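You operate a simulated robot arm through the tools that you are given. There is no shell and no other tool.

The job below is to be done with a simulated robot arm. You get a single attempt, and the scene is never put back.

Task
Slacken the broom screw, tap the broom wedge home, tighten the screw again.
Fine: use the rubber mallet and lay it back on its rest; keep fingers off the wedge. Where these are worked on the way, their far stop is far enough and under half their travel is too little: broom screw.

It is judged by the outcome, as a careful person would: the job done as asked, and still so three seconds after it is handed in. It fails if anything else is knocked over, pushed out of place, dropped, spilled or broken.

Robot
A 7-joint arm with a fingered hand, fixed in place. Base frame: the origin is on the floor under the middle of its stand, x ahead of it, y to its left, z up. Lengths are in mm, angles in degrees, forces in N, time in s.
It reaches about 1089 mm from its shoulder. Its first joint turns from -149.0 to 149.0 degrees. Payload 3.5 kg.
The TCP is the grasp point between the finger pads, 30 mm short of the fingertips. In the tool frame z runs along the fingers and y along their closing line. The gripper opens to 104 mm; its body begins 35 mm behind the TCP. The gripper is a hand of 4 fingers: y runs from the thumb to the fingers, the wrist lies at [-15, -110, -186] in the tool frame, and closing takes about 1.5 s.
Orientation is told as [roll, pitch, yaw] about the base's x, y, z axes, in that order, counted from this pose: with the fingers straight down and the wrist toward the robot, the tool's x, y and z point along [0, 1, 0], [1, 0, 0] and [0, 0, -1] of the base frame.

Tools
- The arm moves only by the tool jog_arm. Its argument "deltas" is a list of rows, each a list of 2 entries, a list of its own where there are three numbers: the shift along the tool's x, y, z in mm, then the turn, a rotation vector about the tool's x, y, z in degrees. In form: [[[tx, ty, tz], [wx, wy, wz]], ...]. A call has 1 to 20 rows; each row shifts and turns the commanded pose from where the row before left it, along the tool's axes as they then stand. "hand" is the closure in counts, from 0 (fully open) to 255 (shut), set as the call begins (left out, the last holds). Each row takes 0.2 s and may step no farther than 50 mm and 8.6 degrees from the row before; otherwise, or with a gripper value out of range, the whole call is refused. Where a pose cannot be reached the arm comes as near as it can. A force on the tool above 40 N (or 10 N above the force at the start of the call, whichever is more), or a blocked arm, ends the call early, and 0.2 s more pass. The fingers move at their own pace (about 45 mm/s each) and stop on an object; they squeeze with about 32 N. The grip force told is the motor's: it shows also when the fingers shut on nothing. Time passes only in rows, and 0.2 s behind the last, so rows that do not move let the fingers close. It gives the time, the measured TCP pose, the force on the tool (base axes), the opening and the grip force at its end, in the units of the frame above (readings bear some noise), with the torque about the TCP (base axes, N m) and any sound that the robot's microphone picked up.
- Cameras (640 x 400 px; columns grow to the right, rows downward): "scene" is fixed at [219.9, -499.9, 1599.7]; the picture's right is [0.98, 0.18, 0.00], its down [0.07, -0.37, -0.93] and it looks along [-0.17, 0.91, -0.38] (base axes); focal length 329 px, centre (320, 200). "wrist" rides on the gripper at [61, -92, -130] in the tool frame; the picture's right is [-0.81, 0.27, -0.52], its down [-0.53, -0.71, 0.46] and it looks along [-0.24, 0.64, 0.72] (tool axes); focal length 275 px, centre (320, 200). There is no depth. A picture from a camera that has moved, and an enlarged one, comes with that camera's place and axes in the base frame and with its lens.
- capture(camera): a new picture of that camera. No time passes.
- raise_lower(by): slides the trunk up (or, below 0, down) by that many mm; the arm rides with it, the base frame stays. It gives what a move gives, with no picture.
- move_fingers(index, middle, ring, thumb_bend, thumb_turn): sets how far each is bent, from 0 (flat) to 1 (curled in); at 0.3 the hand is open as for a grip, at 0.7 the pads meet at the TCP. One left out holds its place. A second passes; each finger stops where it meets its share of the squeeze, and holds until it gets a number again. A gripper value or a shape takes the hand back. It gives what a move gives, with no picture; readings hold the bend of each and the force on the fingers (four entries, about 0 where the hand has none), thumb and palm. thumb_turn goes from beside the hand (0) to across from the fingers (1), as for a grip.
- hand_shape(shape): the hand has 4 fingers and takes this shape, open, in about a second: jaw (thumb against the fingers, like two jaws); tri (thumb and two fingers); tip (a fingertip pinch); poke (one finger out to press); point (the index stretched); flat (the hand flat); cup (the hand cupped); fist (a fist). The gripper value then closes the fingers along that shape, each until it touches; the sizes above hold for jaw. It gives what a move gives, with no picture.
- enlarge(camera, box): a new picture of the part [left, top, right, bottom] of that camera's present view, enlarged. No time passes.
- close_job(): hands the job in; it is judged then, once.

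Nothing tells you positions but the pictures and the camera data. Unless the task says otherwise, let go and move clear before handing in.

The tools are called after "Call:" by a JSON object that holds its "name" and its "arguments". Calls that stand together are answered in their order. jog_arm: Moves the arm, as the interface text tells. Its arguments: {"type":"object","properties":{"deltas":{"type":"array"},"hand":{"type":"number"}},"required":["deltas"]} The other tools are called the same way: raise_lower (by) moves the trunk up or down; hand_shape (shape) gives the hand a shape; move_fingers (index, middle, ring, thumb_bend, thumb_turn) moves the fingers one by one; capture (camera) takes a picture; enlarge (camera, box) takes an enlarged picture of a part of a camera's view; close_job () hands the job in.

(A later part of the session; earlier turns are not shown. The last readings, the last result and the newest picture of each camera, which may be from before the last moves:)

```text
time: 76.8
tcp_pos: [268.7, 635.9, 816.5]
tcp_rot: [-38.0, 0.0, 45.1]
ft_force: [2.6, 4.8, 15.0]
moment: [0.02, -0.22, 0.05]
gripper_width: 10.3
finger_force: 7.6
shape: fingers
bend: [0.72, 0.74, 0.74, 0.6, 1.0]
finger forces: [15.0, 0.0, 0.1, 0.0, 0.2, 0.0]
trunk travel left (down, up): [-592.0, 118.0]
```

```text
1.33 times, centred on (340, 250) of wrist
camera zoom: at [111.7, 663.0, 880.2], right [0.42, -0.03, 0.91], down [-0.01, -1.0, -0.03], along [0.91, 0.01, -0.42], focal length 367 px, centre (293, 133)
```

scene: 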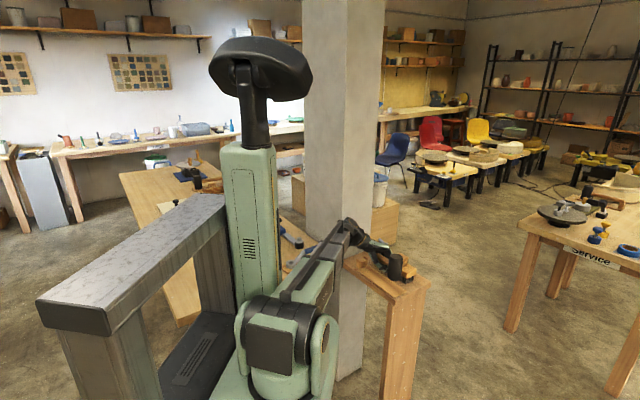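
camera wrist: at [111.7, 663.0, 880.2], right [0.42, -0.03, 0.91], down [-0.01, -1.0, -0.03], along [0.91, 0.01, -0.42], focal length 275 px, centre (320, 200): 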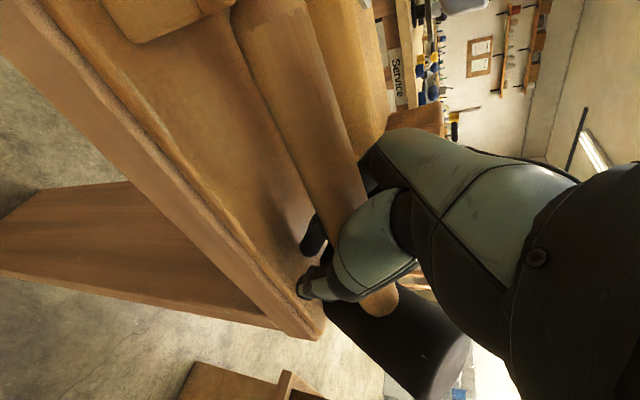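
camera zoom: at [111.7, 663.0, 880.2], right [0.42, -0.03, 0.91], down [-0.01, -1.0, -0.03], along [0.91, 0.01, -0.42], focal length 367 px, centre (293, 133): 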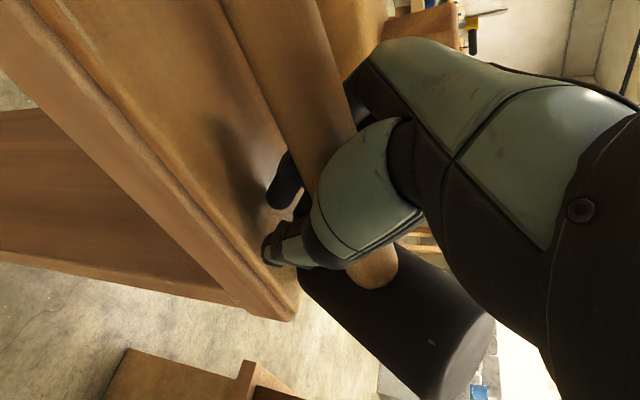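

The handle slid toward the thumb side as the thumb opened, rolling the head about 30°. I close the thumb and fingers back to the former hold, to bring it upright again.

Call:
{"name": "move_fingers", "arguments": {"thumb_bend": 0.8, "index": 0.78, "middle": 0.79, "ring": 0.79}}

Call:
{"name": "enlarge", "arguments": {"camera": "scene", "box": [365, 245, 425, 295]}}

Call:
{"name": "capture", "arguments": {"camera": "wrist"}}

```text
time: 77.8
tcp_pos: [268.2, 635.5, 814.9]
tcp_rot: [-38.0, 0.1, 45.1]
ft_force: [0.0, -0.1, 0.1]
moment: [0.13, 0.04, -0.02]
gripper_width: 0.0
finger_force: 3.2
shape: fingers
bend: [0.78, 0.79, 0.78, 0.69, 1.0]
finger forces: [0.0, 0.1, 2.7, 0.1, 2.7, 1.1]
trunk travel left (down, up): [-592.0, 118.0]
```

```text
8.00 times, centred on (395, 270) of scene
camera zoom: at [219.9, -499.9, 1599.7], right [0.98, 0.18, 0.0], down [0.07, -0.37, -0.93], along [-0.17, 0.91, -0.38], focal length 2630 px, centre (-280, -360)
```

zoom: 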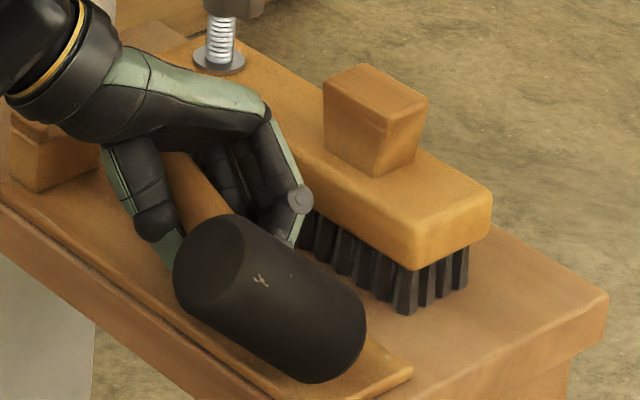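

```text
taken
camera wrist: at [111.8, 663.4, 879.2], right [0.42, -0.03, 0.91], down [-0.01, -1.0, -0.03], along [0.91, 0.01, -0.42], focal length 275 px, centre (320, 200)
```

wrist: 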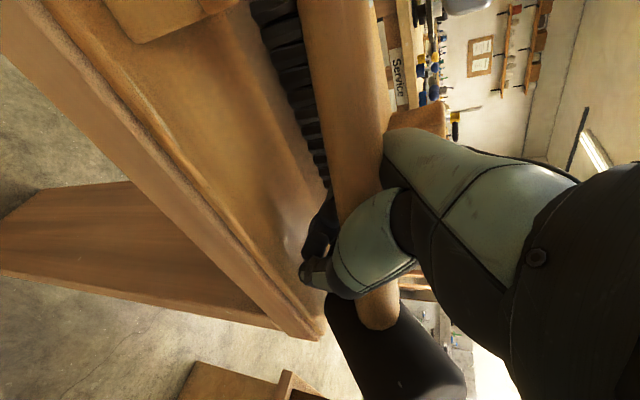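

The head has rolled further and now lies on its side on the board. I study the state closely before deciding how to recover it.

Call:
{"name": "enlarge", "arguments": {"camera": "scene", "box": [350, 240, 420, 292]}}

Call:
{"name": "enlarge", "arguments": {"camera": "wrist", "box": [260, 150, 500, 400]}}

Call:
{"name": "capture", "arguments": {"camera": "scene"}}

```text
7.69 times, centred on (385, 266) of scene
camera zoom: at [219.9, -499.9, 1599.7], right [0.98, 0.18, 0.0], down [0.07, -0.37, -0.93], along [-0.17, 0.91, -0.38], focal length 2529 px, centre (-180, -308)
```

zoom: 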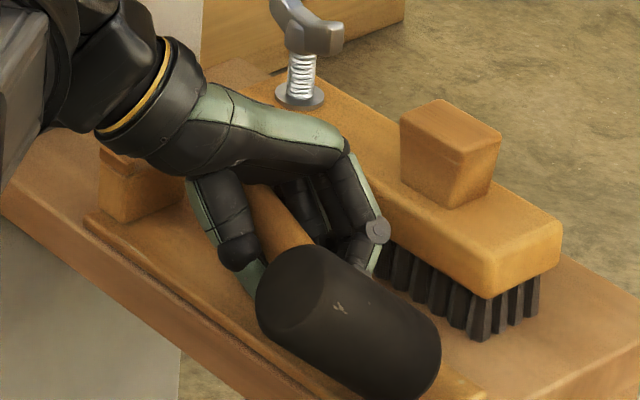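

```text
1.60 times, centred on (380, 275) of wrist
camera zoom: at [111.8, 663.4, 879.2], right [0.42, -0.03, 0.91], down [-0.01, -1.0, -0.03], along [0.91, 0.01, -0.42], focal length 440 px, centre (224, 80)
```

zoom: 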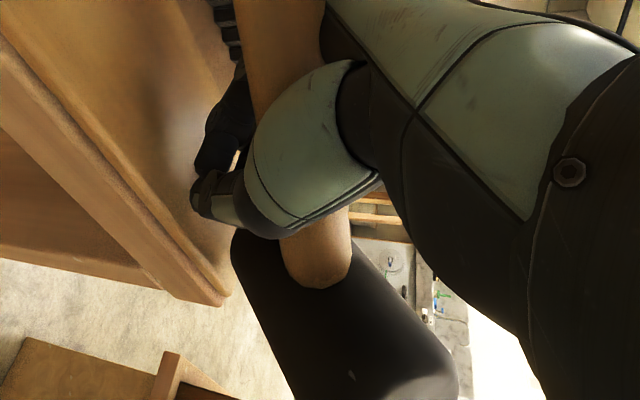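

```text
taken
```

scene: 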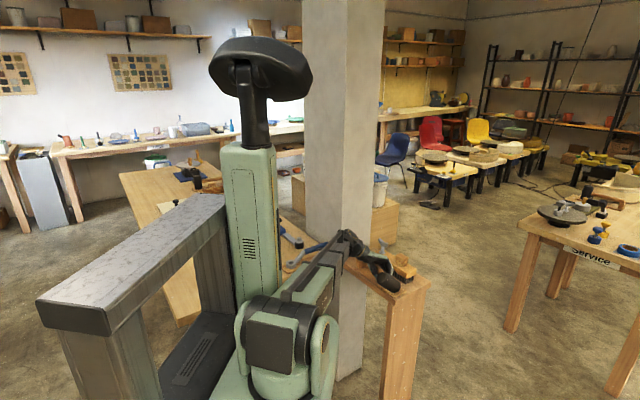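

The mallet rolled about its handle to roughly 45° (top toward the robot); it's still caged in the hand. I'll lift it slightly, then roll the hand about the handle line to bring the head upright before setting it down again.

Call:
{"name": "jog_arm", "arguments": {"deltas": [[[-3.1, 0, -3.9], [0, 0, 0]], [[-6.2, 0, -7.9], [0, 0, 0]], [[-6.2, 0, -7.9], [0, 0, 0]], [[-6.2, 0, -7.9], [0, 0, 0]], [[-6.2, 0, -7.9], [0, 0, 0]], [[-3.1, 0, -3.9], [0, 0, 0]], [[0, 0, 0], [0, 0, 0]]]}}

Call:
{"name": "enlarge", "arguments": {"camera": "scene", "box": [340, 225, 420, 292]}}

Call:
{"name": "capture", "arguments": {"camera": "wrist"}}

```text
time: 79.4
tcp_pos: [269.9, 636.5, 865.3]
tcp_rot: [-38.1, 0.0, 45.0]
ft_force: [0.4, -0.9, -3.2]
moment: [0.1, 0.03, 0.02]
gripper_width: 0.0
finger_force: 3.4
shape: fingers
bend: [0.78, 0.79, 0.78, 0.69, 1.0]
finger forces: [0.0, 0.0, 2.7, 0.1, 2.6, 1.1]
trunk travel left (down, up): [-592.0, 118.0]
```

```text
5.97 times, centred on (380, 258) of scene
camera zoom: at [219.9, -499.9, 1599.7], right [0.98, 0.18, 0.0], down [0.07, -0.37, -0.93], along [-0.17, 0.91, -0.38], focal length 1963 px, centre (-38, -149)
```

zoom: 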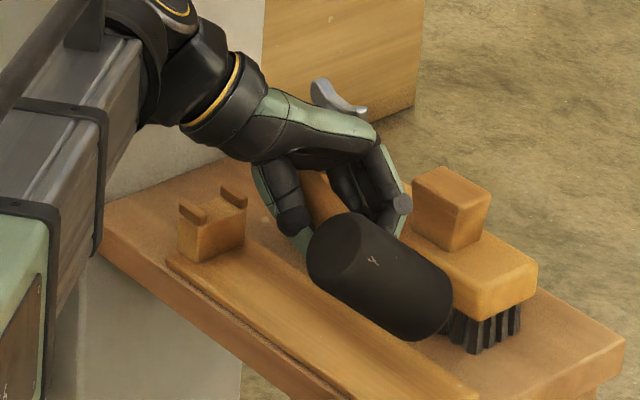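

```text
taken
camera wrist: at [112.9, 663.0, 929.3], right [0.42, -0.03, 0.91], down [-0.01, -1.0, -0.03], along [0.91, 0.01, -0.42], focal length 275 px, centre (320, 200)
```

wrist: 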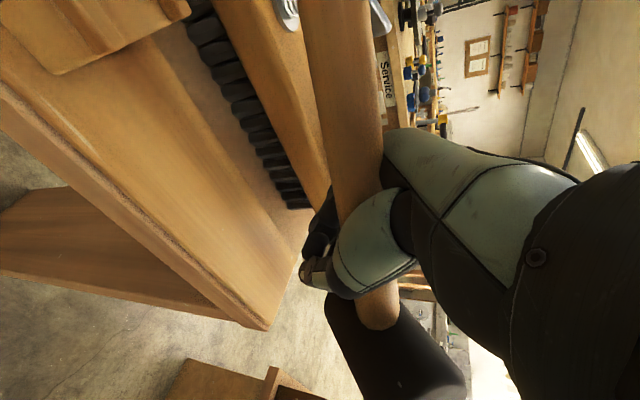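

The mallet is level but yawed about 27° and rolled about 48° in the hand. I raise it, turn the hand 27° about the vertical to line its handle up with the rest, and look again.

Call:
{"name": "jog_arm", "arguments": {"deltas": [[[-6.2, 0, -7.9], [0, 0, 0]], [[-9.2, 0, -11.8], [0, 0, 0]], [[-9.2, 0, -11.8], [0, 0, 0]], [[-9.2, 0, -11.8], [0, 0, 0]], [[-6.2, 0, -7.9], [0, 0, 0]], [[0, 0, 0], [-2.5, 0, -3.2]], [[0, 0, 0], [-3.1, 0, -3.9]], [[0, 0, 0], [-3.1, 0, -3.9]], [[0, 0, 0], [-3.1, 0, -3.9]], [[0, 0, 0], [-3.1, 0, -3.9]], [[0, 0, 0], [-1.7, 0, -2.3]], [[0, 0, 0], [0, 0, 0]]]}}

Call:
{"name": "enlarge", "arguments": {"camera": "scene", "box": [340, 195, 430, 275]}}

Call:
{"name": "capture", "arguments": {"camera": "wrist"}}

```text
time: 82.0
tcp_pos: [268.4, 637.3, 930.3]
tcp_rot: [-38.1, 0.0, 72.0]
ft_force: [-1.2, -0.4, -3.8]
moment: [0.06, 0.03, 0.02]
gripper_width: 0.1
finger_force: 4.1
shape: fingers
bend: [0.78, 0.79, 0.78, 0.69, 1.0]
finger forces: [0.0, 0.1, 2.7, 0.0, 2.8, 1.2]
trunk travel left (down, up): [-592.0, 118.0]
```

```text
5.00 times, centred on (385, 235) of scene
camera zoom: at [219.9, -499.9, 1599.7], right [0.98, 0.18, 0.0], down [0.07, -0.37, -0.93], along [-0.17, 0.91, -0.38], focal length 1644 px, centre (-5, 25)
```

zoom: 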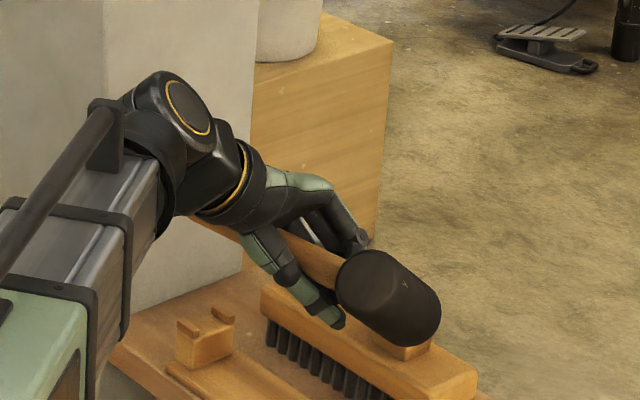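

```text
taken
camera wrist: at [117.9, 590.7, 994.3], right [0.39, 0.16, 0.91], down [0.45, -0.89, -0.03], along [0.81, 0.42, -0.42], focal length 275 px, centre (320, 200)
```

wrist: 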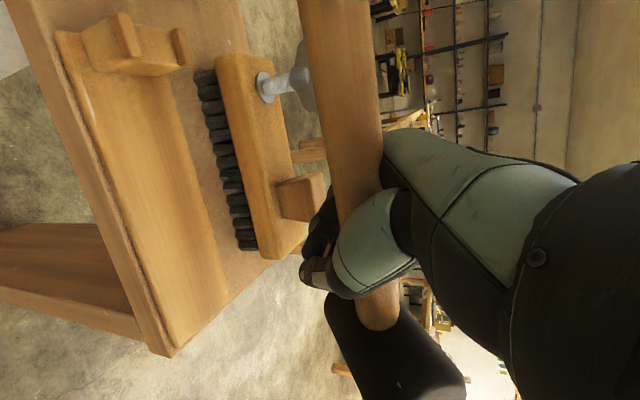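

The handle is lined up with the rest again. Now I roll the hand about the handle line in small steps to stand the head up.

Call:
{"name": "jog_arm", "arguments": {"deltas": [[[0, 0, 0], [2.8, 1.8, -2.2]], [[0, 0, 0], [3.5, 2.3, -2.7]], [[0, 0, 0], [3.5, 2.3, -2.7]], [[0, 0, 0], [3.5, 2.3, -2.7]], [[0, 0, 0], [2.8, 1.8, -2.2]], [[0, 0, 0], [0, 0, 0]]]}}

Call:
{"name": "enlarge", "arguments": {"camera": "scene", "box": [340, 195, 430, 275]}}

Call:
{"name": "capture", "arguments": {"camera": "wrist"}}

```text
time: 83.4
tcp_pos: [267.5, 637.5, 929.4]
tcp_rot: [-27.1, 20.3, 73.8]
ft_force: [-0.2, -0.3, -3.2]
moment: [0.03, 0.08, 0.03]
gripper_width: 0.1
finger_force: 2.9
shape: fingers
bend: [0.78, 0.79, 0.78, 0.69, 1.0]
finger forces: [0.0, 0.0, 3.4, 0.1, 2.0, 0.9]
trunk travel left (down, up): [-592.0, 118.0]
```

```text
5.00 times, centred on (385, 235) of scene
camera zoom: at [219.9, -499.9, 1599.7], right [0.98, 0.18, 0.0], down [0.07, -0.37, -0.93], along [-0.17, 0.91, -0.38], focal length 1644 px, centre (-5, 25)
```

zoom: 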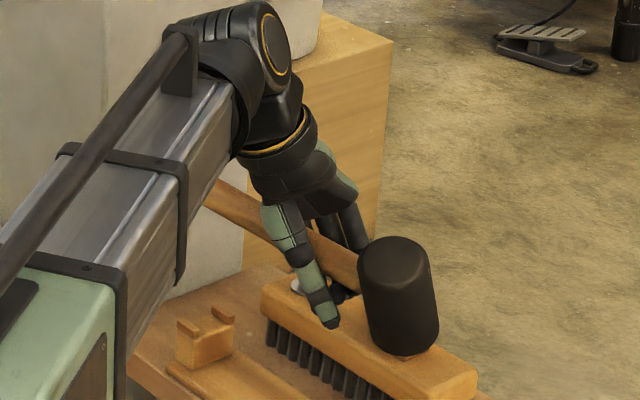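

```text
taken
camera wrist: at [143.6, 616.7, 1043.5], right [0.62, 0.39, 0.68], down [0.45, -0.89, 0.09], along [0.64, 0.25, -0.72], focal length 275 px, centre (320, 200)
```

wrist: 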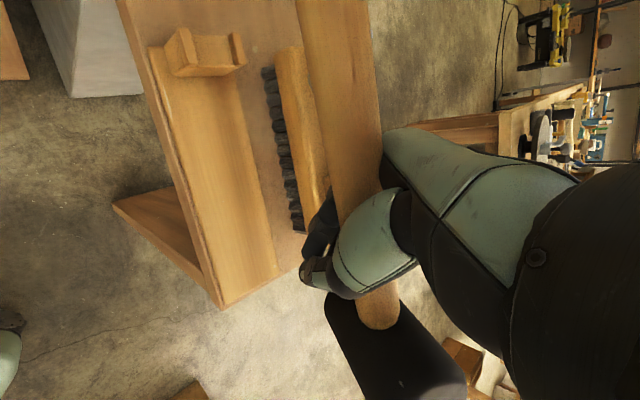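

The head is nearly upright now, about 15° to go. I finish the roll.

Call:
{"name": "jog_arm", "arguments": {"deltas": [[[0, 0, 0], [2.8, 1.8, -2.2]], [[0, 0, 0], [3.5, 2.3, -2.7]], [[0, 0, 0], [2.8, 1.8, -2.2]], [[0, 0, 0], [1.4, 0.9, -1.1]], [[0, 0, 0], [0, 0, 0]]]}}

Call:
{"name": "enlarge", "arguments": {"camera": "scene", "box": [340, 195, 430, 275]}}

Call:
{"name": "capture", "arguments": {"camera": "wrist"}}

```text
time: 84.6
tcp_pos: [267.3, 636.6, 931.0]
tcp_rot: [-18.5, 33.1, 77.8]
ft_force: [0.4, 0.0, -2.7]
moment: [0.03, 0.09, 0.01]
gripper_width: 0.0
finger_force: 3.3
shape: fingers
bend: [0.78, 0.79, 0.78, 0.69, 1.0]
finger forces: [0.1, 0.0, 3.4, 0.1, 1.4, 0.7]
trunk travel left (down, up): [-592.0, 118.0]
```

```text
5.00 times, centred on (385, 235) of scene
camera zoom: at [219.9, -499.9, 1599.7], right [0.98, 0.18, 0.0], down [0.07, -0.37, -0.93], along [-0.17, 0.91, -0.38], focal length 1644 px, centre (-5, 25)
```

zoom: 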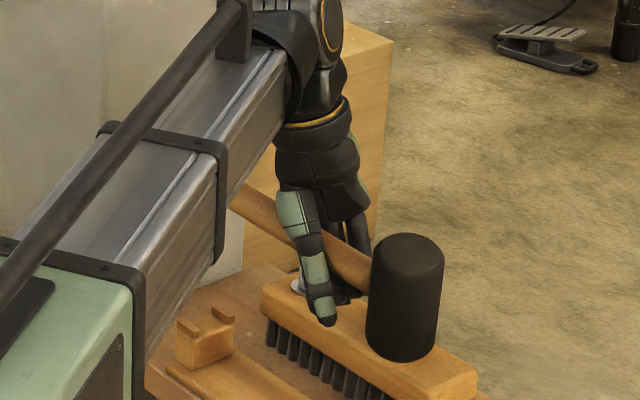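

```text
taken
camera wrist: at [166.8, 639.7, 1066.7], right [0.73, 0.5, 0.48], down [0.48, -0.86, 0.17], along [0.49, 0.1, -0.86], focal length 275 px, centre (320, 200)
```

wrist: 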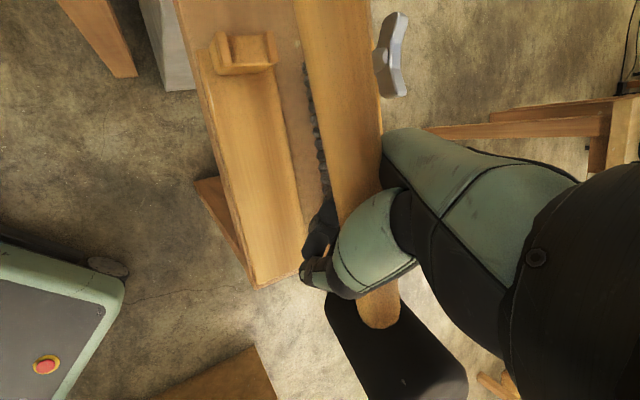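

Upright and level now. I move it over the rest line and lower 60 mm slowly, then compare with the rest picture.

Call:
{"name": "jog_arm", "arguments": {"deltas": [[[8.8, 2.3, -4.5], [0, 0, 0]], [[8.8, 2.3, -4.5], [0, 0, 0]], [[2.1, 4.4, 6.4], [0, 0, 0]], [[3.2, 6.55, 9.53], [0, 0, 0]], [[3.2, 6.55, 9.53], [0, 0, 0]], [[3.2, 6.55, 9.53], [0, 0, 0]], [[3.2, 6.55, 9.53], [0, 0, 0]], [[1.1, 2.2, 3.2], [0, 0, 0]], [[0, 0, 0], [0, 0, 0]]]}}

Call:
{"name": "enlarge", "arguments": {"camera": "scene", "box": [340, 225, 440, 300]}}

Call:
{"name": "capture", "arguments": {"camera": "wrist"}}

Call:
{"name": "enlarge", "arguments": {"camera": "scene", "box": [340, 185, 440, 290]}}

```text
time: 86.6
tcp_pos: [248.5, 646.6, 869.4]
tcp_rot: [-18.5, 33.1, 77.7]
ft_force: [0.0, -1.5, -2.9]
moment: [0.04, 0.04, 0.01]
gripper_width: 0.0
finger_force: 2.6
shape: fingers
bend: [0.78, 0.79, 0.78, 0.69, 1.0]
finger forces: [0.0, 0.0, 3.5, 0.1, 1.3, 0.6]
trunk travel left (down, up): [-592.0, 118.0]
```

```text
5.33 times, centred on (390, 262) of scene
camera zoom: at [219.9, -499.9, 1599.7], right [0.98, 0.18, 0.0], down [0.07, -0.37, -0.93], along [-0.17, 0.91, -0.38], focal length 1754 px, centre (-53, -133)
```

zoom: 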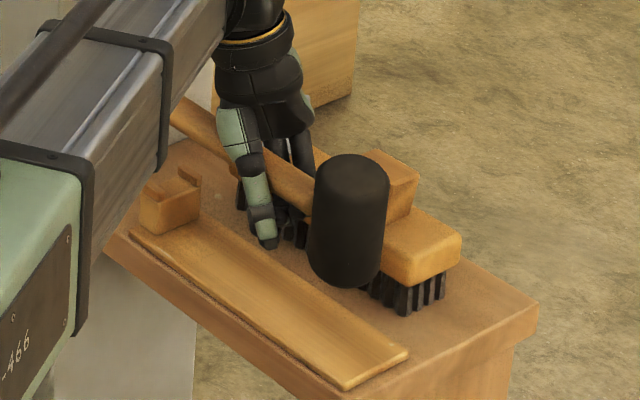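

```text
taken
camera wrist: at [148.0, 648.5, 1006.2], right [0.73, 0.5, 0.48], down [0.48, -0.86, 0.17], along [0.49, 0.1, -0.86], focal length 275 px, centre (320, 200)
```

wrist: 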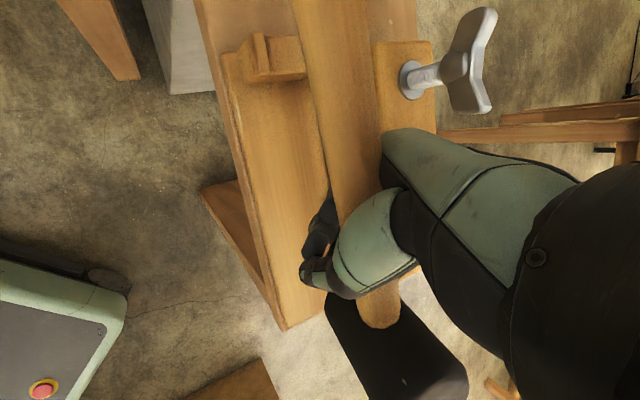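

```text
3.81 times, centred on (390, 238) of scene
camera zoom: at [219.9, -499.9, 1599.7], right [0.98, 0.18, 0.0], down [0.07, -0.37, -0.93], along [-0.17, 0.91, -0.38], focal length 1253 px, centre (53, 57)
```

zoom: 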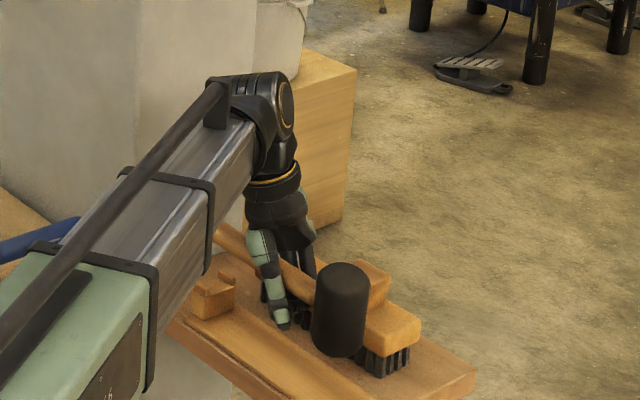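

The mallet is about 56 mm above the rest and yawed some 3°. I correct yaw and offsets and lower another 35 mm.

Call:
{"name": "jog_arm", "arguments": {"deltas": [[[-2, 0.95, 0], [0.4, 0.82, 1.19]], [[-2, 0.95, 0], [0.4, 0.82, 1.19]], [[2.1, 4.4, 6.4], [0, 0, 0]], [[2.7, 5.5, 7.9], [0, 0, 0]], [[2.7, 5.5, 7.9], [0, 0, 0]], [[1.9, 3.8, 5.6], [0, 0, 0]], [[0, 0, 0], [0, 0, 0]]]}}

Call:
{"name": "enlarge", "arguments": {"camera": "scene", "box": [340, 225, 440, 300]}}

Call:
{"name": "capture", "arguments": {"camera": "wrist"}}

```text
time: 88.2
tcp_pos: [254.6, 648.7, 834.1]
tcp_rot: [-18.5, 33.1, 74.7]
ft_force: [0.0, 0.2, -3.4]
moment: [0.06, 0.12, -0.03]
gripper_width: 0.0
finger_force: 2.1
shape: fingers
bend: [0.78, 0.79, 0.78, 0.69, 1.0]
finger forces: [0.1, 0.1, 3.5, 0.0, 1.2, 0.5]
trunk travel left (down, up): [-592.0, 118.0]
```

```text
5.33 times, centred on (390, 262) of scene
camera zoom: at [219.9, -499.9, 1599.7], right [0.98, 0.18, 0.0], down [0.07, -0.37, -0.93], along [-0.17, 0.91, -0.38], focal length 1754 px, centre (-53, -133)
```

zoom: 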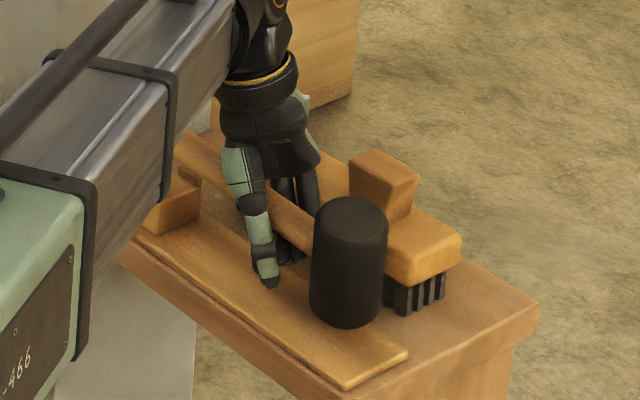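

```text
taken
camera wrist: at [152.9, 655.9, 971.3], right [0.75, 0.46, 0.48], down [0.43, -0.89, 0.17], along [0.5, 0.08, -0.86], focal length 275 px, centre (320, 200)
```

wrist: 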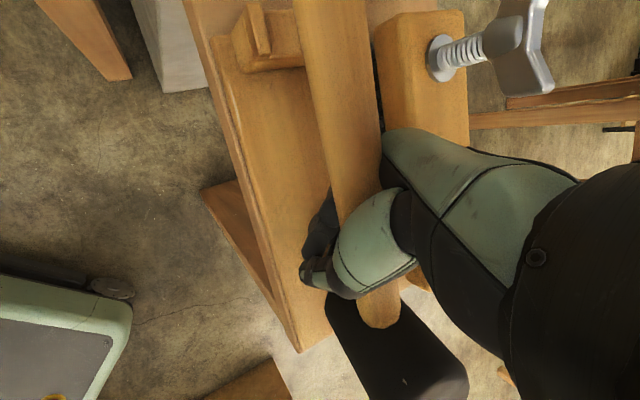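

About 22 mm above the rest now. I enlarge both views to align the handle end with the notch.

Call:
{"name": "enlarge", "arguments": {"camera": "wrist", "box": [180, 0, 420, 150]}}

Call:
{"name": "enlarge", "arguments": {"camera": "scene", "box": [355, 235, 415, 290]}}

```text
2.67 times, centred on (300, 75) of wrist
camera zoom: at [152.9, 655.9, 971.3], right [0.75, 0.46, 0.48], down [0.43, -0.89, 0.17], along [0.5, 0.08, -0.86], focal length 734 px, centre (373, 533)
```

zoom: 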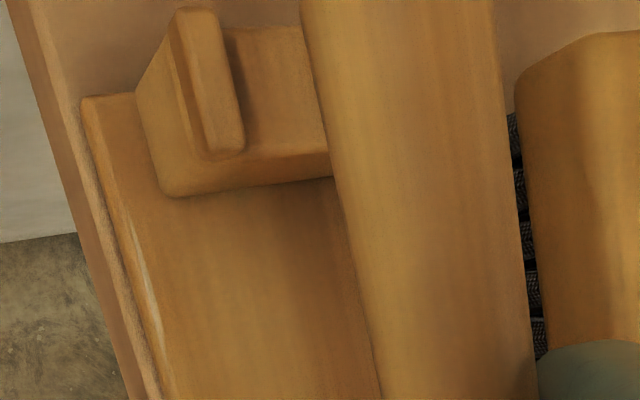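

```text
7.27 times, centred on (385, 262) of scene
camera zoom: at [219.9, -499.9, 1599.7], right [0.98, 0.18, 0.0], down [0.07, -0.37, -0.93], along [-0.17, 0.91, -0.38], focal length 2391 px, centre (-153, -254)
```

zoom: 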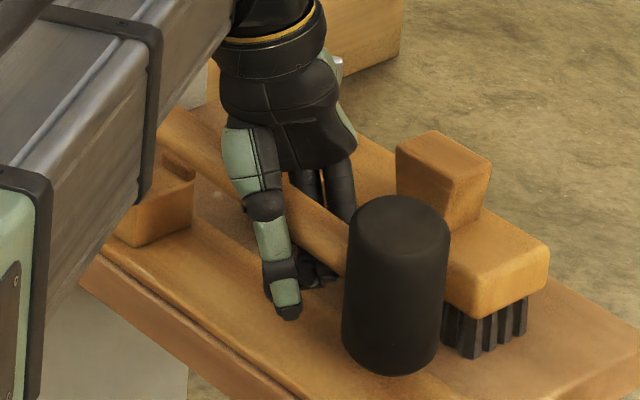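

The handle end is lined up with the notch. I lower until the head seats on the board, in small steps.

Call:
{"name": "jog_arm", "arguments": {"deltas": [[[1.6, 3.3, 4.8], [0, 0, 0]], [[1.6, 3.3, 4.8], [0, 0, 0]], [[1.1, 2.2, 3.2], [0, 0, 0]], [[0.53, 1.1, 1.6], [0, 0, 0]], [[0.53, 1.1, 1.6], [0, 0, 0]], [[0, 0, 0], [0, 0, 0]]]}}

Call:
{"name": "enlarge", "arguments": {"camera": "scene", "box": [340, 225, 440, 300]}}

Call:
{"name": "enlarge", "arguments": {"camera": "wrist", "box": [180, 0, 420, 150]}}

```text
time: 89.6
tcp_pos: [253.9, 648.1, 815.0]
tcp_rot: [-18.5, 33.1, 74.7]
ft_force: [-0.6, 0.6, -1.9]
moment: [0.04, 0.07, 0.04]
gripper_width: 0.0
finger_force: 1.8
shape: fingers
bend: [0.78, 0.79, 0.78, 0.69, 1.0]
finger forces: [0.1, 0.1, 2.8, 0.1, 0.2, 0.0]
trunk travel left (down, up): [-592.0, 118.0]
```

```text
5.33 times, centred on (390, 262) of scene
camera zoom: at [219.9, -499.9, 1599.7], right [0.98, 0.18, 0.0], down [0.07, -0.37, -0.93], along [-0.17, 0.91, -0.38], focal length 1754 px, centre (-53, -133)
```

zoom: 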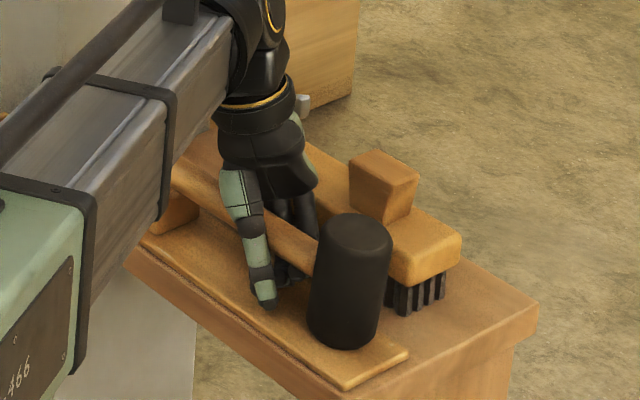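

```text
2.67 times, centred on (300, 75) of wrist
camera zoom: at [152.5, 656.0, 951.5], right [0.75, 0.46, 0.48], down [0.43, -0.89, 0.17], along [0.5, 0.08, -0.86], focal length 734 px, centre (373, 533)
```

zoom: 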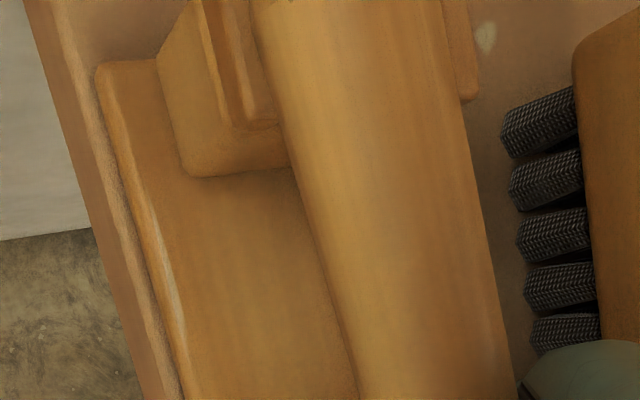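

The head touched down with the mallet yawed about 4° (head toward the broom, end toward the robot). I lift 5 mm, correct the yaw by 4.4°, level it 3°, and check again.

Call:
{"name": "jog_arm", "arguments": {"deltas": [[[-1.3, -2.7, -4.0], [0, 0, 0]], [[0, 0, 0], [0.58, 1.2, 1.75]], [[0, 0, 0], [0.58, 1.2, 1.75]], [[0, 0, 0], [1.86, -2.18, 0.88]], [[0, 0, 0], [0, 0, 0]]]}}

Call:
{"name": "enlarge", "arguments": {"camera": "scene", "box": [340, 225, 440, 300]}}

Call:
{"name": "enlarge", "arguments": {"camera": "wrist", "box": [180, 0, 420, 150]}}

```text
time: 90.8
tcp_pos: [254.5, 648.0, 820.0]
tcp_rot: [-21.6, 34.6, 68.4]
ft_force: [-0.2, 0.4, -2.5]
moment: [0.02, 0.05, 0.0]
gripper_width: 0.1
finger_force: 1.4
shape: fingers
bend: [0.78, 0.79, 0.78, 0.69, 1.0]
finger forces: [0.0, 0.0, 2.5, 0.0, 0.1, 0.1]
trunk travel left (down, up): [-592.0, 118.0]
```

```text
5.33 times, centred on (390, 262) of scene
camera zoom: at [219.9, -499.9, 1599.7], right [0.98, 0.18, 0.0], down [0.07, -0.37, -0.93], along [-0.17, 0.91, -0.38], focal length 1754 px, centre (-53, -133)
```

zoom: 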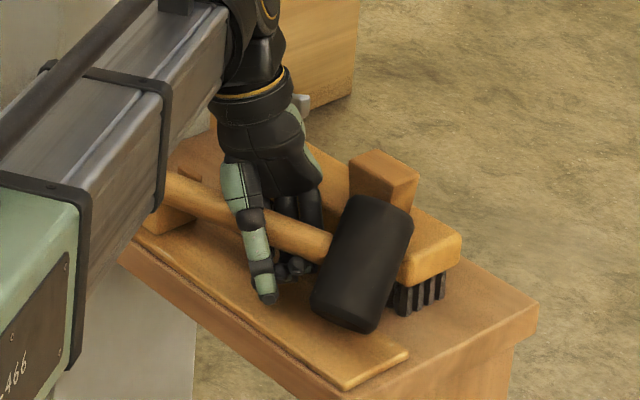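

```text
2.67 times, centred on (300, 75) of wrist
camera zoom: at [149.8, 668.2, 952.3], right [0.77, 0.42, 0.49], down [0.36, -0.91, 0.22], along [0.53, 0.01, -0.85], focal length 734 px, centre (373, 533)
```

zoom: 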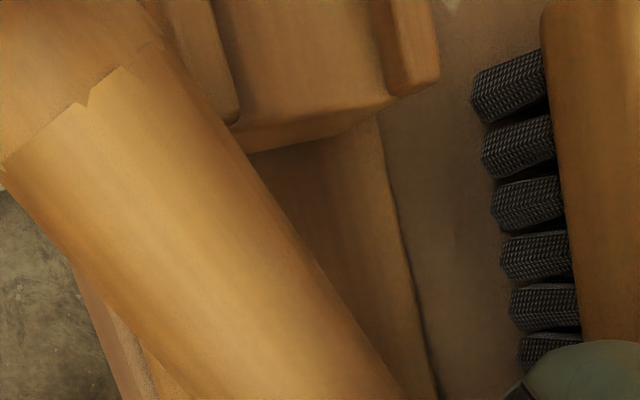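

The mallet swung loose on the ring finger when lifted. I set it gently back down on the board so the head supports itself, then look.

Call:
{"name": "jog_arm", "arguments": {"deltas": [[[0.8, 1.6, 2.4], [0, 0, 0]], [[0.8, 1.6, 2.4], [0, 0, 0]], [[0.5, 1.1, 1.6], [0, 0, 0]], [[0, 0, 0], [0, 0, 0]]]}}

Call:
{"name": "enlarge", "arguments": {"camera": "scene", "box": [340, 225, 440, 300]}}

Call:
{"name": "capture", "arguments": {"camera": "wrist"}}

```text
time: 91.8
tcp_pos: [255.4, 646.8, 811.7]
tcp_rot: [-21.7, 34.5, 68.5]
ft_force: [-0.8, -0.1, -3.1]
moment: [0.0, 0.05, -0.02]
gripper_width: 0.1
finger_force: 1.4
shape: fingers
bend: [0.78, 0.79, 0.79, 0.69, 1.0]
finger forces: [0.0, 0.0, 2.4, 0.0, 0.0, 0.0]
trunk travel left (down, up): [-592.0, 118.0]
```

```text
5.33 times, centred on (390, 262) of scene
camera zoom: at [219.9, -499.9, 1599.7], right [0.98, 0.18, 0.0], down [0.07, -0.37, -0.93], along [-0.17, 0.91, -0.38], focal length 1754 px, centre (-53, -133)
```

zoom: 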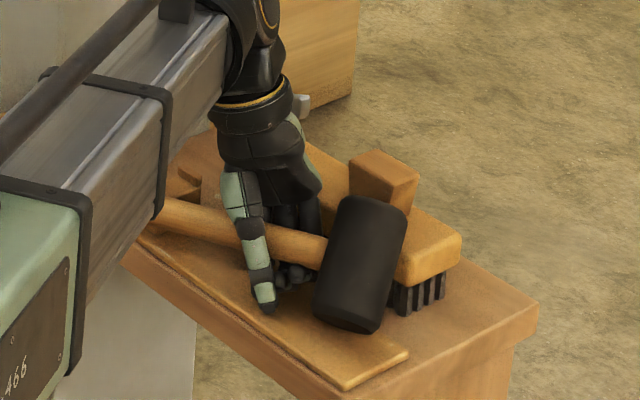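

```text
taken
camera wrist: at [150.2, 667.8, 944.8], right [0.77, 0.42, 0.49], down [0.36, -0.91, 0.22], along [0.53, 0.01, -0.85], focal length 275 px, centre (320, 200)
```

wrist: 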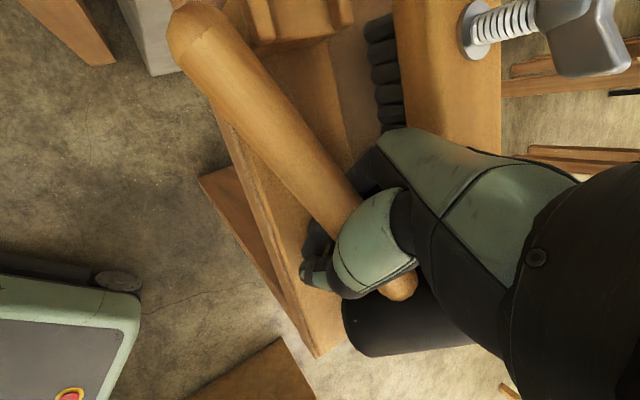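

The mallet hangs on the ring finger with its top now leaning toward the broom and its handle end out over the edge. I continue lowering in small steps until it rests on the board.

Call:
{"name": "jog_arm", "arguments": {"deltas": [[[0.8, 1.6, 2.4], [0, 0, 0]], [[0.8, 1.6, 2.4], [0, 0, 0]], [[0, 0, 0], [0, 0, 0]]]}}

Call:
{"name": "enlarge", "arguments": {"camera": "scene", "box": [350, 235, 420, 292]}}

Call:
{"name": "capture", "arguments": {"camera": "wrist"}}

```text
time: 92.6
tcp_pos: [255.1, 646.3, 805.8]
tcp_rot: [-21.6, 34.4, 68.6]
ft_force: [-0.3, 5.4, 8.4]
moment: [0.17, 0.09, -0.04]
gripper_width: 0.3
finger_force: 6.5
shape: fingers
bend: [0.78, 0.79, 0.79, 0.69, 1.0]
finger forces: [11.0, 0.0, 1.9, 0.1, 0.0, 0.0]
trunk travel left (down, up): [-592.0, 118.0]
```

```text
7.02 times, centred on (385, 264) of scene
camera zoom: at [219.9, -499.9, 1599.7], right [0.98, 0.18, 0.0], down [0.07, -0.37, -0.93], along [-0.17, 0.91, -0.38], focal length 2307 px, centre (-136, -246)
```

zoom: 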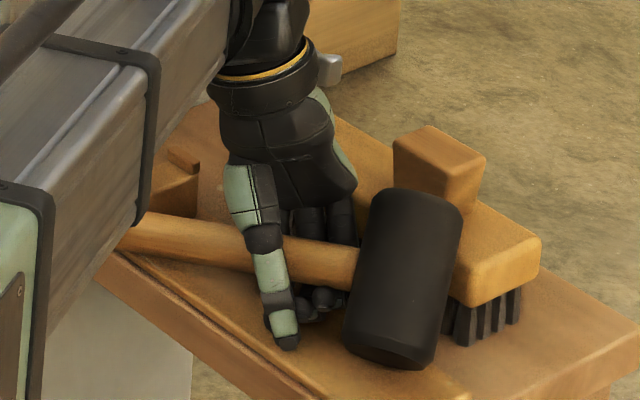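

```text
taken
camera wrist: at [150.4, 667.5, 939.1], right [0.77, 0.42, 0.49], down [0.36, -0.91, 0.22], along [0.53, 0.01, -0.85], focal length 275 px, centre (320, 200)
```

wrist: 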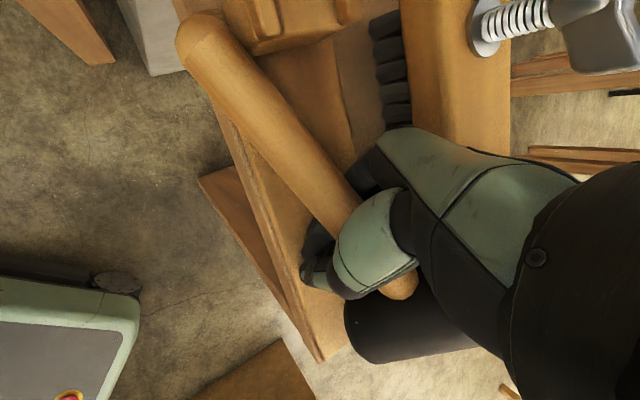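

A fingertip is on the board again, so I raise 4 mm and then clamp with the full jaw squeeze, which gave a firm hold at the start.

Call:
{"name": "jog_arm", "arguments": {"deltas": [[[-0.53, -1.1, -1.6], [0, 0, 0]], [[-0.53, -1.1, -1.6], [0, 0, 0]], [[0, 0, 0], [0, 0, 0]]]}}

Call:
{"name": "jog_arm", "arguments": {"deltas": [[[0, 0, 0], [0, 0, 0]], [[0, 0, 0], [0, 0, 0]], [[0, 0, 0], [0, 0, 0]], [[0, 0, 0], [0, 0, 0]], [[0, 0, 0], [0, 0, 0]], [[0, 0, 0], [0, 0, 0]]], "hand": 255}}

Call:
{"name": "enlarge", "arguments": {"camera": "scene", "box": [350, 235, 420, 292]}}

Call:
{"name": "capture", "arguments": {"camera": "wrist"}}

```text
time: 93.4
tcp_pos: [255.3, 647.0, 810.5]
tcp_rot: [-21.7, 34.5, 68.5]
ft_force: [-0.9, -0.7, -2.5]
moment: [0.03, 0.07, -0.06]
gripper_width: 0.0
finger_force: 2.1
shape: fingers
bend: [0.78, 0.79, 0.78, 0.69, 1.0]
finger forces: [0.0, 0.0, 2.9, 0.0, 0.0, 0.0]
trunk travel left (down, up): [-592.0, 118.0]
```

```text
time: 94.8
tcp_pos: [254.4, 646.7, 813.1]
tcp_rot: [-21.7, 34.5, 68.6]
ft_force: [-4.8, -4.2, 29.6]
moment: [0.29, -0.11, 0.02]
gripper_width: 0.0
finger_force: 32.1
shape: jaw
bend: [0.75, 0.72, 0.71, 0.56, 1.0]
finger forces: [39.8, 2.3, 0.0, 0.0, 19.6, 0.0]
trunk travel left (down, up): [-592.0, 118.0]
```

```text
7.02 times, centred on (385, 264) of scene
camera zoom: at [219.9, -499.9, 1599.7], right [0.98, 0.18, 0.0], down [0.07, -0.37, -0.93], along [-0.17, 0.91, -0.38], focal length 2307 px, centre (-136, -246)
```

zoom: 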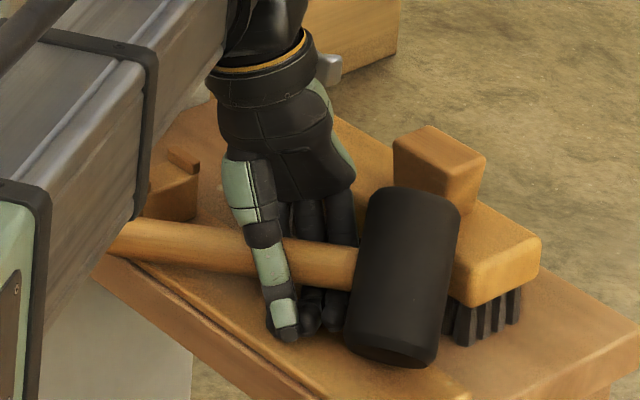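

```text
taken
camera wrist: at [148.9, 666.4, 945.0], right [0.77, 0.42, 0.49], down [0.36, -0.91, 0.22], along [0.53, 0.01, -0.85], focal length 275 px, centre (320, 200)
```

wrist: 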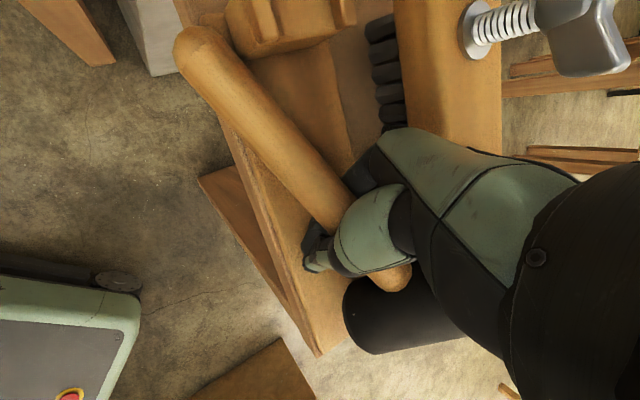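

The index is pressing the board. I raise 8 mm to unload it and see how the handle sits now.

Call:
{"name": "jog_arm", "arguments": {"deltas": [[[-0.8, -1.6, -2.4], [0, 0, 0]], [[-0.8, -1.6, -2.4], [0, 0, 0]], [[-0.5, -1.1, -1.6], [0, 0, 0]], [[0, 0, 0], [0, 0, 0]]]}}

Call:
{"name": "enlarge", "arguments": {"camera": "scene", "box": [350, 235, 420, 292]}}

Call:
{"name": "enlarge", "arguments": {"camera": "wrist", "box": [140, 0, 460, 380]}}

```text
time: 95.8
tcp_pos: [254.6, 647.4, 817.1]
tcp_rot: [-21.7, 34.6, 68.5]
ft_force: [-3.7, -6.6, -4.3]
moment: [-0.04, -0.12, -0.02]
gripper_width: 0.0
finger_force: 32.3
shape: jaw
bend: [0.74, 0.72, 0.71, 0.56, 1.0]
finger forces: [10.4, 0.0, 0.1, 0.0, 16.7, 0.0]
trunk travel left (down, up): [-592.0, 118.0]
```

```text
7.02 times, centred on (385, 264) of scene
camera zoom: at [219.9, -499.9, 1599.7], right [0.98, 0.18, 0.0], down [0.07, -0.37, -0.93], along [-0.17, 0.91, -0.38], focal length 2307 px, centre (-136, -246)
```

zoom: 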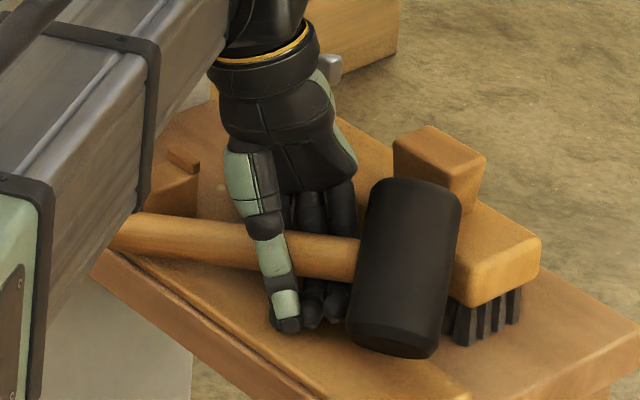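

```text
1.05 times, centred on (300, 190) of wrist (not enlarged: the box is as wide or as high as the picture)
camera zoom: at [149.7, 668.2, 949.9], right [0.77, 0.42, 0.49], down [0.36, -0.91, 0.22], along [0.53, 0.01, -0.85], focal length 290 px, centre (341, 210)
```

zoom: 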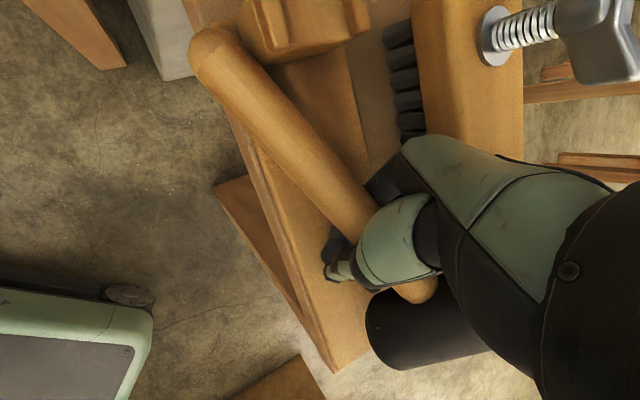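

The mallet is now only about 22° yawed and 33° rolled, all in the sense that a vertical hand would undo. I raise 70 mm and turn the hand back to its upright yaw-45 pose halfway, checking the mallet.

Call:
{"name": "jog_arm", "arguments": {"deltas": [[[-2.4, -4.5, -6.1], [0, 0, 0]], [[-4.3, -7.9, -10.7], [0, 0, 0]], [[-4.3, -7.9, -10.7], [0, 0, 0]], [[-4.3, -7.9, -10.7], [0, 0, 0]], [[-4.3, -7.9, -10.7], [0, 0, 0]], [[-2.4, -4.5, -6.1], [0, 0, 0]], [[0, 0, 0], [-2.94, 2.78, 2.91]], [[0, 0, 0], [-2.94, 2.78, 2.91]], [[0, 0, 0], [-2.94, 2.78, 2.91]], [[0, 0, 0], [-2.94, 2.78, 2.91]], [[0, 0, 0], [-2.94, 2.78, 2.91]], [[0, 0, 0], [0, 0, 0]]]}}

Call:
{"name": "enlarge", "arguments": {"camera": "scene", "box": [345, 205, 425, 280]}}

Call:
{"name": "capture", "arguments": {"camera": "wrist"}}

```text
time: 98.4
tcp_pos: [254.9, 649.1, 888.8]
tcp_rot: [-12.2, 16.1, 57.9]
ft_force: [0.1, -0.1, -3.3]
moment: [0.03, 0.11, 0.01]
gripper_width: 0.0
finger_force: 31.9
shape: jaw
bend: [0.74, 0.72, 0.7, 0.57, 1.0]
finger forces: [3.7, 0.0, 3.4, 0.0, 5.7, 0.1]
trunk travel left (down, up): [-592.0, 118.0]
```

```text
5.33 times, centred on (385, 242) of scene
camera zoom: at [219.9, -499.9, 1599.7], right [0.98, 0.18, 0.0], down [0.07, -0.37, -0.93], along [-0.17, 0.91, -0.38], focal length 1754 px, centre (-27, -27)
```

zoom: 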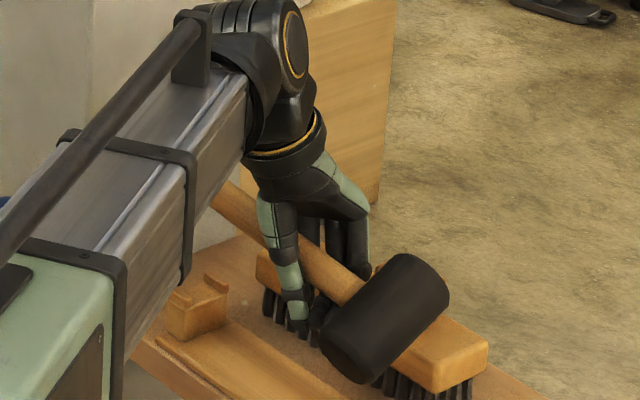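

```text
taken
camera wrist: at [150.2, 647.8, 1024.6], right [0.82, 0.02, 0.57], down [0.11, -0.99, -0.12], along [0.56, 0.16, -0.81], focal length 275 px, centre (320, 200)
```

wrist: 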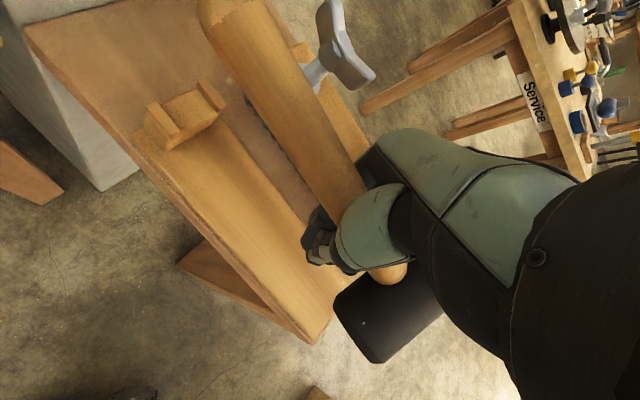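

The mallet rolled again in the loose cage (top toward the broom). Turning the hand further in the same sense will stand it up, so I raise it 40 mm and continue the turn to the vertical hand pose.

Call:
{"name": "jog_arm", "arguments": {"deltas": [[[-2, -3.2, -9.3], [0, 0, 0]], [[-2, -3.2, -9.3], [0, 0, 0]], [[-2, -3.2, -9.3], [0, 0, 0]], [[-2, -3.2, -9.3], [0, 0, 0]], [[0, 0, 0], [-2.94, 2.78, 2.91]], [[0, 0, 0], [-2.94, 2.78, 2.91]], [[0, 0, 0], [-2.94, 2.78, 2.91]], [[0, 0, 0], [-2.94, 2.78, 2.91]], [[0, 0, 0], [-2.94, 2.78, 2.91]], [[0, 0, 0], [0, 0, 0]]]}}

Call:
{"name": "enlarge", "arguments": {"camera": "scene", "box": [345, 195, 425, 270]}}

Call:
{"name": "capture", "arguments": {"camera": "wrist"}}

```text
time: 100.6
tcp_pos: [253.5, 647.4, 929.2]
tcp_rot: [0.0, 0.0, 45.1]
ft_force: [-0.1, 0.1, -2.7]
moment: [0.09, 0.11, -0.04]
gripper_width: 0.0
finger_force: 31.7
shape: jaw
bend: [0.74, 0.72, 0.7, 0.57, 1.0]
finger forces: [3.6, 0.0, 2.9, 0.0, 6.0, 0.0]
trunk travel left (down, up): [-592.0, 118.0]
```

```text
5.33 times, centred on (385, 232) of scene
camera zoom: at [219.9, -499.9, 1599.7], right [0.98, 0.18, 0.0], down [0.07, -0.37, -0.93], along [-0.17, 0.91, -0.38], focal length 1754 px, centre (-27, 27)
```

zoom: 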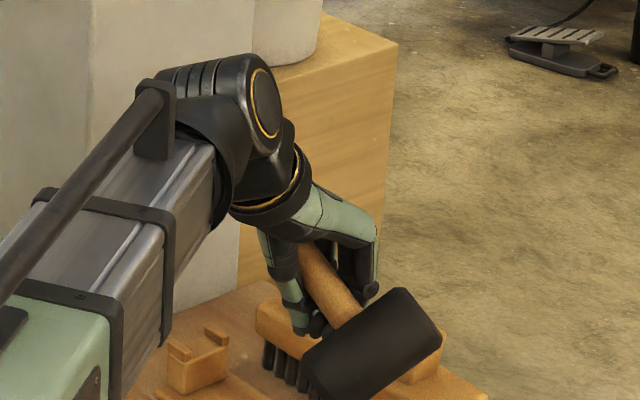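

```text
taken
camera wrist: at [145.0, 626.1, 1059.0], right [0.77, -0.38, 0.52], down [-0.13, -0.88, -0.46], along [0.63, 0.28, -0.72], focal length 275 px, centre (320, 200)
```

wrist: 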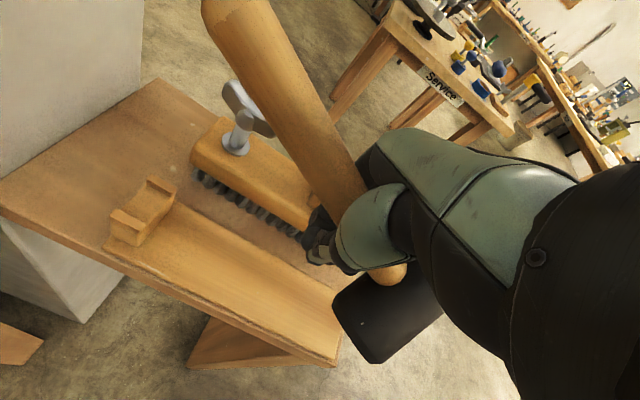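

The mallet now stays fixed relative to the hand (steady finger forces). I computed the turn that stands it upright on the −45° line: about 54°, tipping the hand outward. I do the first half and check.

Call:
{"name": "jog_arm", "arguments": {"deltas": [[[0, 0, -15], [0, 0, 0]], [[0, 0, 0], [-4.36, -1.81, -1.23]], [[0, 0, 0], [-4.36, -1.81, -1.23]], [[0, 0, 0], [-4.36, -1.81, -1.23]], [[0, 0, 0], [-4.36, -1.81, -1.23]], [[0, 0, 0], [-4.36, -1.81, -1.23]], [[0, 0, 0], [-4.36, -1.81, -1.23]], [[0, 0, 0], [0, 0, 0]]]}}

Call:
{"name": "enlarge", "arguments": {"camera": "scene", "box": [345, 195, 425, 270]}}

Call:
{"name": "capture", "arguments": {"camera": "wrist"}}

```text
time: 102.4
tcp_pos: [252.4, 647.2, 944.0]
tcp_rot: [-13.5, -25.2, 55.6]
ft_force: [-0.1, -0.7, -2.2]
moment: [0.08, 0.04, 0.03]
gripper_width: 0.2
finger_force: 31.8
shape: jaw
bend: [0.74, 0.72, 0.7, 0.57, 1.0]
finger forces: [4.0, 0.0, 2.0, 0.0, 7.0, 0.0]
trunk travel left (down, up): [-592.0, 118.0]
```

```text
5.33 times, centred on (385, 232) of scene
camera zoom: at [219.9, -499.9, 1599.7], right [0.98, 0.18, 0.0], down [0.07, -0.37, -0.93], along [-0.17, 0.91, -0.38], focal length 1754 px, centre (-27, 27)
```

zoom: 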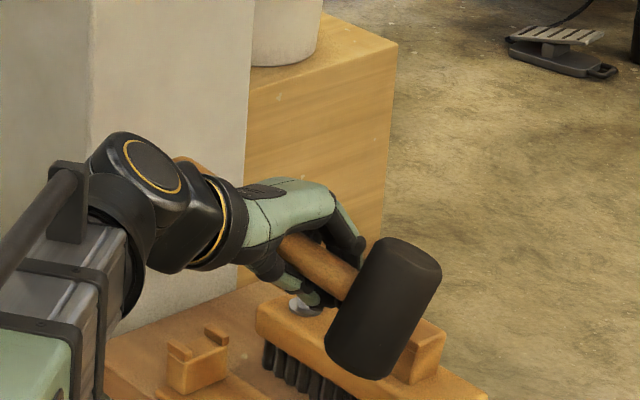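

```text
taken
camera wrist: at [104.7, 590.7, 1007.0], right [0.53, -0.41, 0.74], down [0.23, -0.77, -0.59], along [0.82, 0.48, -0.31], focal length 275 px, centre (320, 200)
```

wrist: 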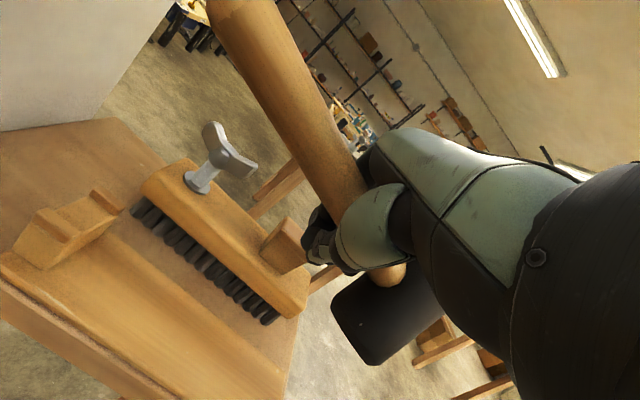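

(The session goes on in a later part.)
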